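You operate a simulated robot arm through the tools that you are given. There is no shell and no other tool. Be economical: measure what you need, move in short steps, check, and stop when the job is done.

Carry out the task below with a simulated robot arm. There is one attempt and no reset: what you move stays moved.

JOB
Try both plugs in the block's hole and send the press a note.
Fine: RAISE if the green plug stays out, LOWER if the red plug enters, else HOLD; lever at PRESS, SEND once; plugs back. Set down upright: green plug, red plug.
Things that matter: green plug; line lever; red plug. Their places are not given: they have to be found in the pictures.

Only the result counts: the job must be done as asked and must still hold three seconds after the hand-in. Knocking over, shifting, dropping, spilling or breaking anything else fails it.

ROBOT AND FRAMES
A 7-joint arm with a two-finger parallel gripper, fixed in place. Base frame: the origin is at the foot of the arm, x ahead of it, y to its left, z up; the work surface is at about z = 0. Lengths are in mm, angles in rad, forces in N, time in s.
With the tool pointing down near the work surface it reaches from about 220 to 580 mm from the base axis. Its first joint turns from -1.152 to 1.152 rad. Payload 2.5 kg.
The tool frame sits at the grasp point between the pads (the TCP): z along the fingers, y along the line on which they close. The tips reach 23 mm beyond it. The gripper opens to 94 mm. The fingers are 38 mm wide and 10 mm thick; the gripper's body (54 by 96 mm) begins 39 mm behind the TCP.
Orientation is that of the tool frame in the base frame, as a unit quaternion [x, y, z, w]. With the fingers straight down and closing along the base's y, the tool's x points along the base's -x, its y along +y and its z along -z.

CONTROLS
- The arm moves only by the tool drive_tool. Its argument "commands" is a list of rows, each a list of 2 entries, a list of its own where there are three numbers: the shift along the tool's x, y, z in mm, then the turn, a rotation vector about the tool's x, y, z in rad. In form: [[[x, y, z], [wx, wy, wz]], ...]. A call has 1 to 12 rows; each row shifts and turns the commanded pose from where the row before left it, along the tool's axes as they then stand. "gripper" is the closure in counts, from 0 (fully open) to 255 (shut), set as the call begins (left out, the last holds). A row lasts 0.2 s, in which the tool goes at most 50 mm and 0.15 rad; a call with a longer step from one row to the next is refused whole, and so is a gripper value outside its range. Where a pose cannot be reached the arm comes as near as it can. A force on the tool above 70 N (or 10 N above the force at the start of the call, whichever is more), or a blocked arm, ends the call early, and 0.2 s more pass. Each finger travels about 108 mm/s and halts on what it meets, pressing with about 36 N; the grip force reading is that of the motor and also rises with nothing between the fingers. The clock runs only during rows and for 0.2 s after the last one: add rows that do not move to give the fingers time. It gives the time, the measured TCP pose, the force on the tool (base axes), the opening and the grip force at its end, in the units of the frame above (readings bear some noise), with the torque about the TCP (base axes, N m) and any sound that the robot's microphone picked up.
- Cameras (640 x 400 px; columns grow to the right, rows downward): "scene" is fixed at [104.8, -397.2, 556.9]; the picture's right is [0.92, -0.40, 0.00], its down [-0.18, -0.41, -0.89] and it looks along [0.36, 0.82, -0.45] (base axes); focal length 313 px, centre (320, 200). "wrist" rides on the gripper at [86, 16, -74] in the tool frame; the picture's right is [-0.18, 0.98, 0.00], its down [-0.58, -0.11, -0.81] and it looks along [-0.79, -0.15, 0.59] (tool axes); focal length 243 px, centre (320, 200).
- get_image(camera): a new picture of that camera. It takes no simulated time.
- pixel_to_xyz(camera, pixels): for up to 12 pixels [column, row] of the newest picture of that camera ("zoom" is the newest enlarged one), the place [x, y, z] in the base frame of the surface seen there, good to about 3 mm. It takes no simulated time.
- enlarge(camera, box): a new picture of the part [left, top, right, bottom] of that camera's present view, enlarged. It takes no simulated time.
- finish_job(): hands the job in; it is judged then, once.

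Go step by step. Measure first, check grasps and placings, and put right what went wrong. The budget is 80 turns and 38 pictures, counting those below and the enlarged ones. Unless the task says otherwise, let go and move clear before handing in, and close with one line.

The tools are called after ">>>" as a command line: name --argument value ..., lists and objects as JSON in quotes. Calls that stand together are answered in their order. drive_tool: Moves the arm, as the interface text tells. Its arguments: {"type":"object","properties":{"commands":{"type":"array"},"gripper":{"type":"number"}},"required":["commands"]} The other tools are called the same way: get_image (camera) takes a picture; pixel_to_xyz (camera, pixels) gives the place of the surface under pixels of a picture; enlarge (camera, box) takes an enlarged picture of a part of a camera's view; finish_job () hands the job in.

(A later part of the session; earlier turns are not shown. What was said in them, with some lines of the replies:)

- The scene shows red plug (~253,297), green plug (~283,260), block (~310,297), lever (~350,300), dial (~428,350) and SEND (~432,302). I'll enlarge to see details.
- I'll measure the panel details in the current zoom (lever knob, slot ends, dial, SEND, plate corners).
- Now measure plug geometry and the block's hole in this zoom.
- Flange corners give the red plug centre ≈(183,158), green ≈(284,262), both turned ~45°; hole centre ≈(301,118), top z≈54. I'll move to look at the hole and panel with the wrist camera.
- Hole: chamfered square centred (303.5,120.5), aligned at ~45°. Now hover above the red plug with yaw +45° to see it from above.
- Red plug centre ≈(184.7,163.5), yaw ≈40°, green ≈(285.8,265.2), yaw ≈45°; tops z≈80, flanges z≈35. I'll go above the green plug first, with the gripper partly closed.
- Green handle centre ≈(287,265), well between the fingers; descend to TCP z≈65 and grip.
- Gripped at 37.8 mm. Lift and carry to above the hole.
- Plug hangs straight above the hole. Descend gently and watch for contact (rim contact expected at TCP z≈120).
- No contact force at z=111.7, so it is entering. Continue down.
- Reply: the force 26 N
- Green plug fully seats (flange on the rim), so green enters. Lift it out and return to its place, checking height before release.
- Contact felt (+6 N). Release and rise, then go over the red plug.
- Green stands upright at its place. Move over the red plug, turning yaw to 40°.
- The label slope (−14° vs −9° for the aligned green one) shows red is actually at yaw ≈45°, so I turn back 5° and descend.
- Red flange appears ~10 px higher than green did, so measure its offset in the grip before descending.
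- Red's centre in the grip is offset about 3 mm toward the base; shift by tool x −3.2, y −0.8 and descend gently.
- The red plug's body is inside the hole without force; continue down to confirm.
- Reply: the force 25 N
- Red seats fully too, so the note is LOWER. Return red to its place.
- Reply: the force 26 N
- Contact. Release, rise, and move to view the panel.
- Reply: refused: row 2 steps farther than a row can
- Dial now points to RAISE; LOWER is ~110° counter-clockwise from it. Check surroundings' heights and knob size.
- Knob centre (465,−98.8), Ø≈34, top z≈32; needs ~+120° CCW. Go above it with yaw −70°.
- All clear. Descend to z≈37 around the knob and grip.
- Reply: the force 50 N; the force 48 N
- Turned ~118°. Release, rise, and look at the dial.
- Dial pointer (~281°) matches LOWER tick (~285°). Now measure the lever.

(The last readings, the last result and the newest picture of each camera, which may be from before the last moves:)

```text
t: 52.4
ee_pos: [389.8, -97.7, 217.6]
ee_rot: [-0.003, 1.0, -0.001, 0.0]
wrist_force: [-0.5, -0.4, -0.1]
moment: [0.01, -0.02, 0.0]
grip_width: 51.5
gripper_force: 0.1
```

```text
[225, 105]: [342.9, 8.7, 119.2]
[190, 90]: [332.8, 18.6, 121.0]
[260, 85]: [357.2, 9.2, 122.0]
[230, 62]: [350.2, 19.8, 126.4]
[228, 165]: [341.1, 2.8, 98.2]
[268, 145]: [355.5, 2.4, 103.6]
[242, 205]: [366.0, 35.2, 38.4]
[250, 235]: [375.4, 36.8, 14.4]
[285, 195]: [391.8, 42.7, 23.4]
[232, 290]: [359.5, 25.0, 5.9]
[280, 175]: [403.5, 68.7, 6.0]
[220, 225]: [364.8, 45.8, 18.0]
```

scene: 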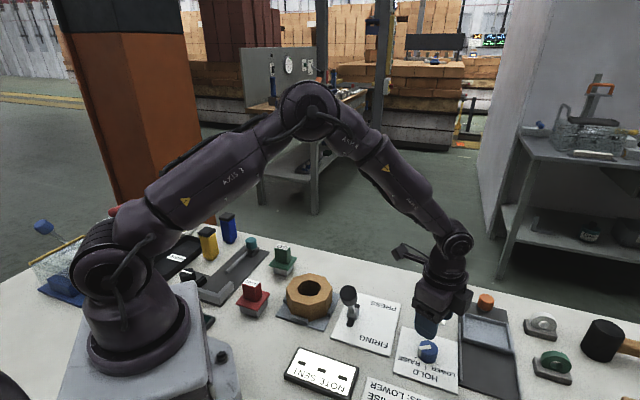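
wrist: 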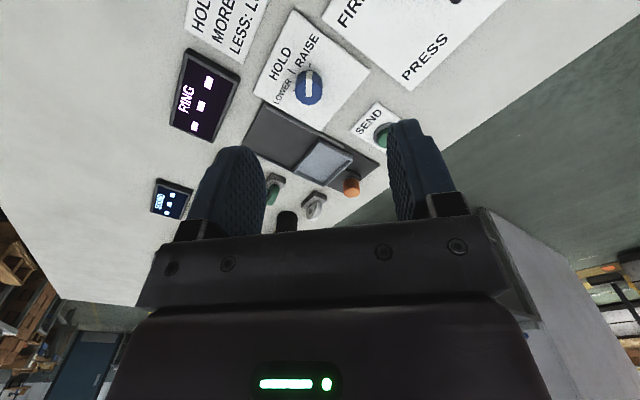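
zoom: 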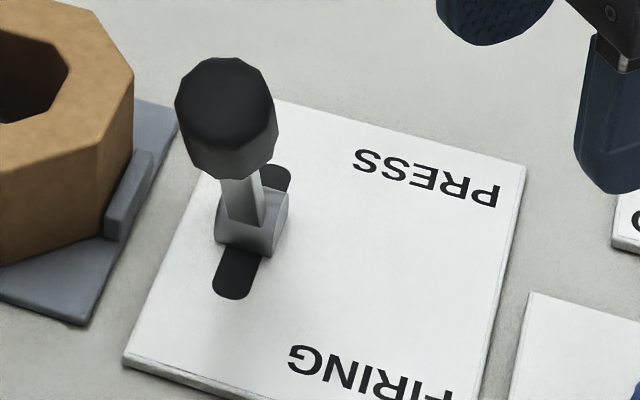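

Lever knob at ≈(348,13,110), leaning toward FIRING, pivot ≈(382,47). I'll approach behind it on the FIRING side with closed fingers and yaw −45° and push toward PRESS.

>>> drive_tool --commands '[[[24, 27, 0], [0, 0, 0]], [[24, 27, 0], [0, 0, 0]], [[24, 27, 0], [0, 0, 0]], [[0, 0, 0], [0, 0, 0.131]], [[0, 0, 0], [0, 0, 0.131]], [[0, 0, 0], [0, 0, 0.131]], [[0, 0, 0], [0, 0, 0.131]], [[0, 0, 0], [0, 0, 0.131]], [[0, 0, 0], [0, 0, 0.1304]], [[0, 0, 0], [0, 0, 0]]]' --gripper 255

>>> drive_tool --commands '[[[0, 0, 35], [0, 0, 0]], [[0, 0, 35], [0, 0, 0]], [[0, 0, 35], [0, 0, 0]], [[0, 0, 0], [0, 0, 0]]]'

>>> enlarge --camera "scene" --box '[270, 210, 430, 350]'

```text
t: 54.6
ee_pos: [317.1, -18.4, 217.8]
ee_rot: [0.381, 0.925, 0.0, 0.001]
wrist_force: [-0.3, 0.5, 0.9]
moment: [0.01, -0.01, -0.05]
grip_width: 0.0
gripper_force: 36.6
```

```text
t: 55.6
ee_pos: [316.2, -18.4, 113.4]
ee_rot: [0.38, 0.925, 0.0, 0.0]
wrist_force: [0.1, -0.2, 0.9]
moment: [-0.03, -0.03, 0.02]
grip_width: 0.0
gripper_force: 36.0
```

```text
2.86 times, centred on (350, 280) of scene
```

zoom: 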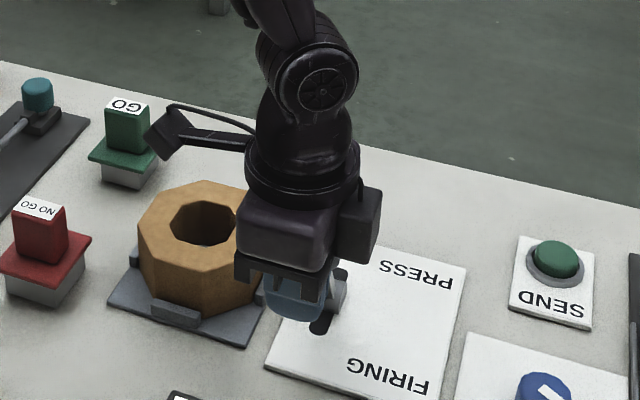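

Push along tool +y in small steps.

>>> drive_tool --commands '[[[0, 10, 0], [0, 0, 0]], [[0, 10, 0], [0, 0, 0]], [[0, 10, 0], [0, 0, 0]], [[0, 10, 0], [0, 0, 0]], [[0, 10, 0], [0, 0, 0]], [[0, 10, 0], [0, 0, 0]], [[0, 10, 0], [0, 0, 0]]]'

>>> drive_tool --commands '[[[0, 8, 0], [0, 0, 0]], [[0, 8, 0], [0, 0, 0]], [[0, 8, 0], [0, 0, 0]], [[0, 0, 0], [0, 0, 0]]]'

>>> enlarge --camera "scene" --box '[290, 210, 450, 350]'

```text
t: 57.2
ee_pos: [365.2, 32.8, 111.9]
ee_rot: [0.38, 0.925, 0.0, 0.0]
wrist_force: [-0.1, 0.7, 0.3]
moment: [-0.01, -0.03, 0.03]
grip_width: 0.1
gripper_force: 36.0
```

```text
t: 58.2
ee_pos: [382.9, 49.7, 113.2]
ee_rot: [0.38, 0.925, 0.0, 0.0]
wrist_force: [0.1, -0.8, -0.3]
moment: [-0.03, 0.0, 0.0]
grip_width: 0.2
gripper_force: 36.2
```

```text
2.86 times, centred on (370, 280) of scene
```

zoom: 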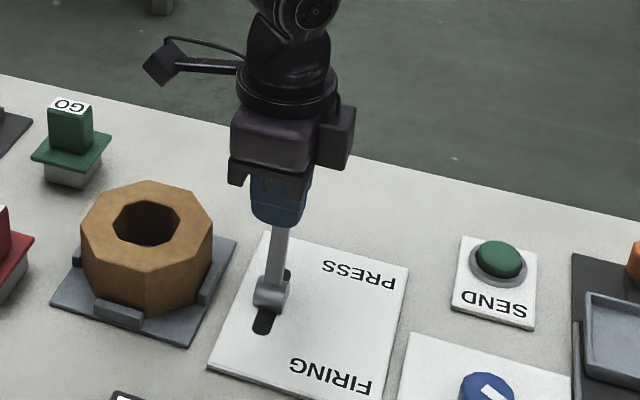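

Lever leans toward PRESS with no residual force. Push a little more to make sure it is at its end, then retreat and look.

>>> drive_tool --commands '[[[0, 6, 0], [0, 0, 0]], [[0, 6, 0], [0, 0, 0]], [[0, 5, 0], [0, 0, 0]], [[0, 5, 0], [0, 0, 0]], [[0, 0, 0], [0, 0, 0]]]'

```text
t: 59.2
ee_pos: [391.0, 55.6, 111.7]
ee_rot: [0.382, 0.924, -0.01, -0.01]
wrist_force: [-12.7, -7.0, 13.7]
moment: [0.09, -0.05, 0.06]
grip_width: 0.1
gripper_force: 35.6
stopped in row 5: the force on the tool passed its limit at 76 N (the readings are from after the stop); the commanded pose is now the measured one
```

End stop reached. Retreat and raise.

>>> drive_tool --commands '[[[0, -20, 0], [0, 0, 0]], [[0, -40, 0], [0, 0, 0]], [[0, 0, -45], [0, 0, 0]], [[0, 0, -45], [0, 0, 0]], [[0, 0, 0], [0, 0, 0]]]'

>>> enlarge --camera "scene" --box '[290, 210, 450, 350]'

```text
t: 60.4
ee_pos: [351.6, 15.1, 202.0]
ee_rot: [0.382, 0.924, -0.008, -0.009]
wrist_force: [-0.6, 0.0, -0.7]
moment: [0.01, 0.01, 0.01]
grip_width: 0.4
gripper_force: 36.2
```

```text
2.86 times, centred on (370, 280) of scene
```

zoom: 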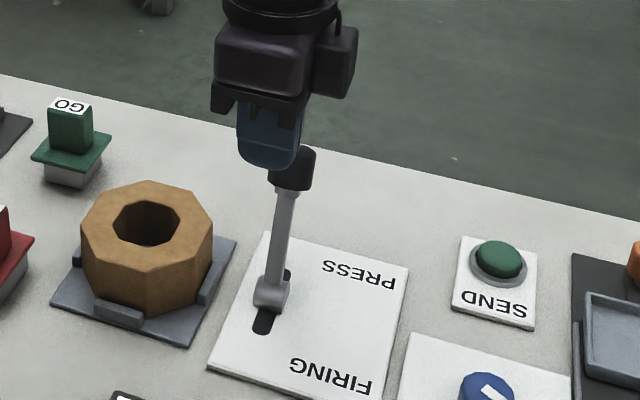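

Lever at PRESS. Now go above SEND at ≈(566,1).

>>> drive_tool --commands '[[[0, 0, 0], [0, 0, -0.131]], [[0, 0, 0], [0, 0, -0.131]], [[0, 0, 0], [0, 0, -0.131]], [[0, 0, 0], [0, 0, -0.131]], [[0, 0, 0], [0, 0, -0.131]], [[0, 0, 0], [0, 0, -0.131]], [[-42.9, -2.8, 0], [0, 0, 0]], [[-42.9, -2.8, 0], [0, 0, 0]], [[-42.9, -2.8, 0], [0, 0, 0]], [[-42.9, -2.8, 0], [0, 0, 0]], [[-42.9, -2.8, 0], [0, 0, 0]], [[0, 0, 0], [0, 0, 0]]]'

```text
t: 63.0
ee_pos: [567.4, 3.0, 198.5]
ee_rot: [-0.001, 1.0, -0.006, -0.012]
wrist_force: [0.2, 0.0, 0.2]
moment: [0.01, 0.0, -0.01]
grip_width: 0.0
gripper_force: 35.6
```

>>> drive_tool --commands '[[[0, 0, 45], [0, 0, 0]], [[0, 0, 45], [0, 0, 0]], [[0, 0, 42], [0, 0, 0]], [[0, 0, 0], [0, 0, 0]]]'

>>> enlarge --camera "scene" --box '[380, 240, 500, 340]'

```text
t: 64.0
ee_pos: [562.6, 2.0, 64.6]
ee_rot: [-0.001, 1.0, -0.005, -0.012]
wrist_force: [-0.4, -0.3, 0.9]
moment: [0.02, 0.01, 0.02]
grip_width: 0.0
gripper_force: 35.9
```

```text
4.00 times, centred on (440, 290) of scene
```

zoom: 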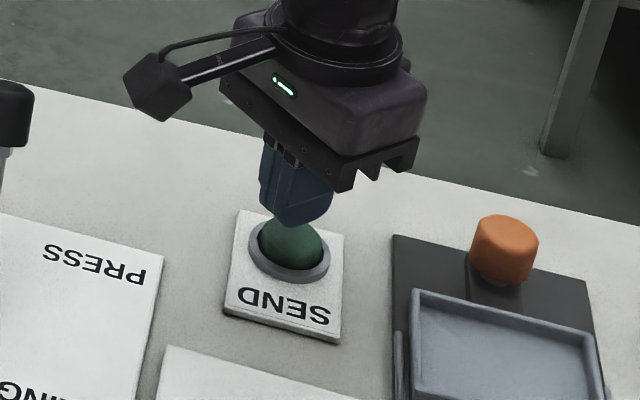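

Fingers are above the button. Press down once in small steps, listening for a click.

>>> drive_tool --commands '[[[-3, 0, 12], [0, 0, 0]], [[0, 0, 5], [0, 0, 0]], [[0, 0, 2], [0, 0, 0]], [[0, 0, 1.5], [0, 0, 0]], [[0, 0, 1.5], [0, 0, 0]], [[0, 0, 0], [0, 0, 0]]]'

```text
t: 65.4
ee_pos: [566.5, 2.7, 44.1]
ee_rot: [-0.001, 1.0, -0.004, -0.012]
wrist_force: [0.4, 0.9, 1.5]
moment: [-0.01, 0.0, 0.03]
grip_width: 0.0
gripper_force: 36.4
```

>>> drive_tool --commands '[[[0, 0, 1.5], [0, 0, 0]], [[0, 0, 1.5], [0, 0, 0]], [[0, 0, 0], [0, 0, 0]]]'

```text
t: 66.2
ee_pos: [566.0, 2.4, 41.3]
ee_rot: [-0.002, 1.0, -0.004, -0.01]
wrist_force: [1.0, 1.5, 3.7]
moment: [0.07, -0.05, 0.05]
grip_width: 0.0
gripper_force: 36.0
heard: click
```

Click heard. Raise straight up and check the display.

>>> drive_tool --commands '[[[0, 0, -20], [0, 0, 0]], [[0, 0, -45], [0, 0, 0]], [[0, 0, -45], [0, 0, 0]], [[0, 0, -45], [0, 0, 0]], [[40, 0, 0], [0, 0, 0]], [[40, 0, 0], [0, 0, 0]], [[0, 0, 0], [0, 0, 0]]]'

>>> get_image --camera "scene"

>>> enlarge --camera "scene" --box '[270, 270, 470, 400]'

>>> enlarge --camera "scene" --box '[190, 220, 350, 330]'

```text
t: 67.8
ee_pos: [488.4, 3.7, 198.5]
ee_rot: [0.0, 1.0, -0.005, -0.011]
wrist_force: [0.2, 0.0, -0.1]
moment: [-0.03, -0.02, 0.0]
grip_width: 0.0
gripper_force: 36.3
```

```text
6 pictures are left
```

scene: 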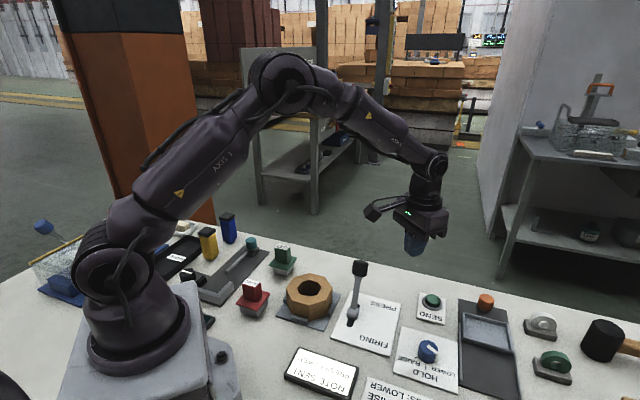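

```text
3.08 times, centred on (370, 335) of scene
```

zoom: 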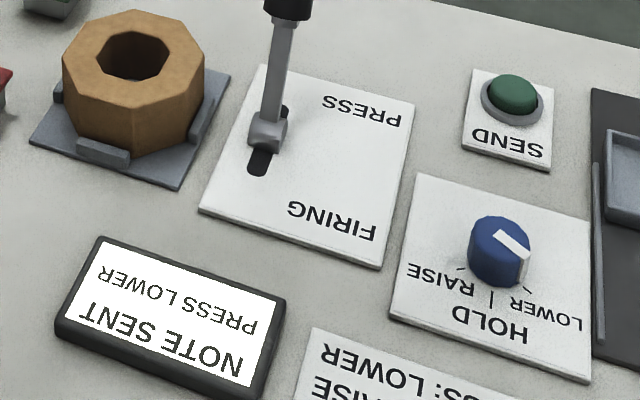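

```text
3.64 times, centred on (270, 275) of scene
```

zoom: 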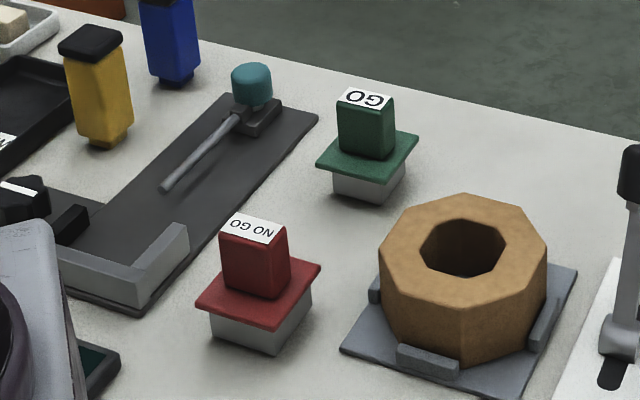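

The display reads "NOTE SENT / PRESS LOWER". Both plugs stand upright at their original places and the arm is clear, so I hand in.

>>> finish_job

```text
The job is handed in.
```

I tried both plugs and both went fully into the hole, so I sent the press LOWER once with the lever at PRESS. The display shows "NOTE SENT / PRESS LOWER", and both plugs are back upright in their places.
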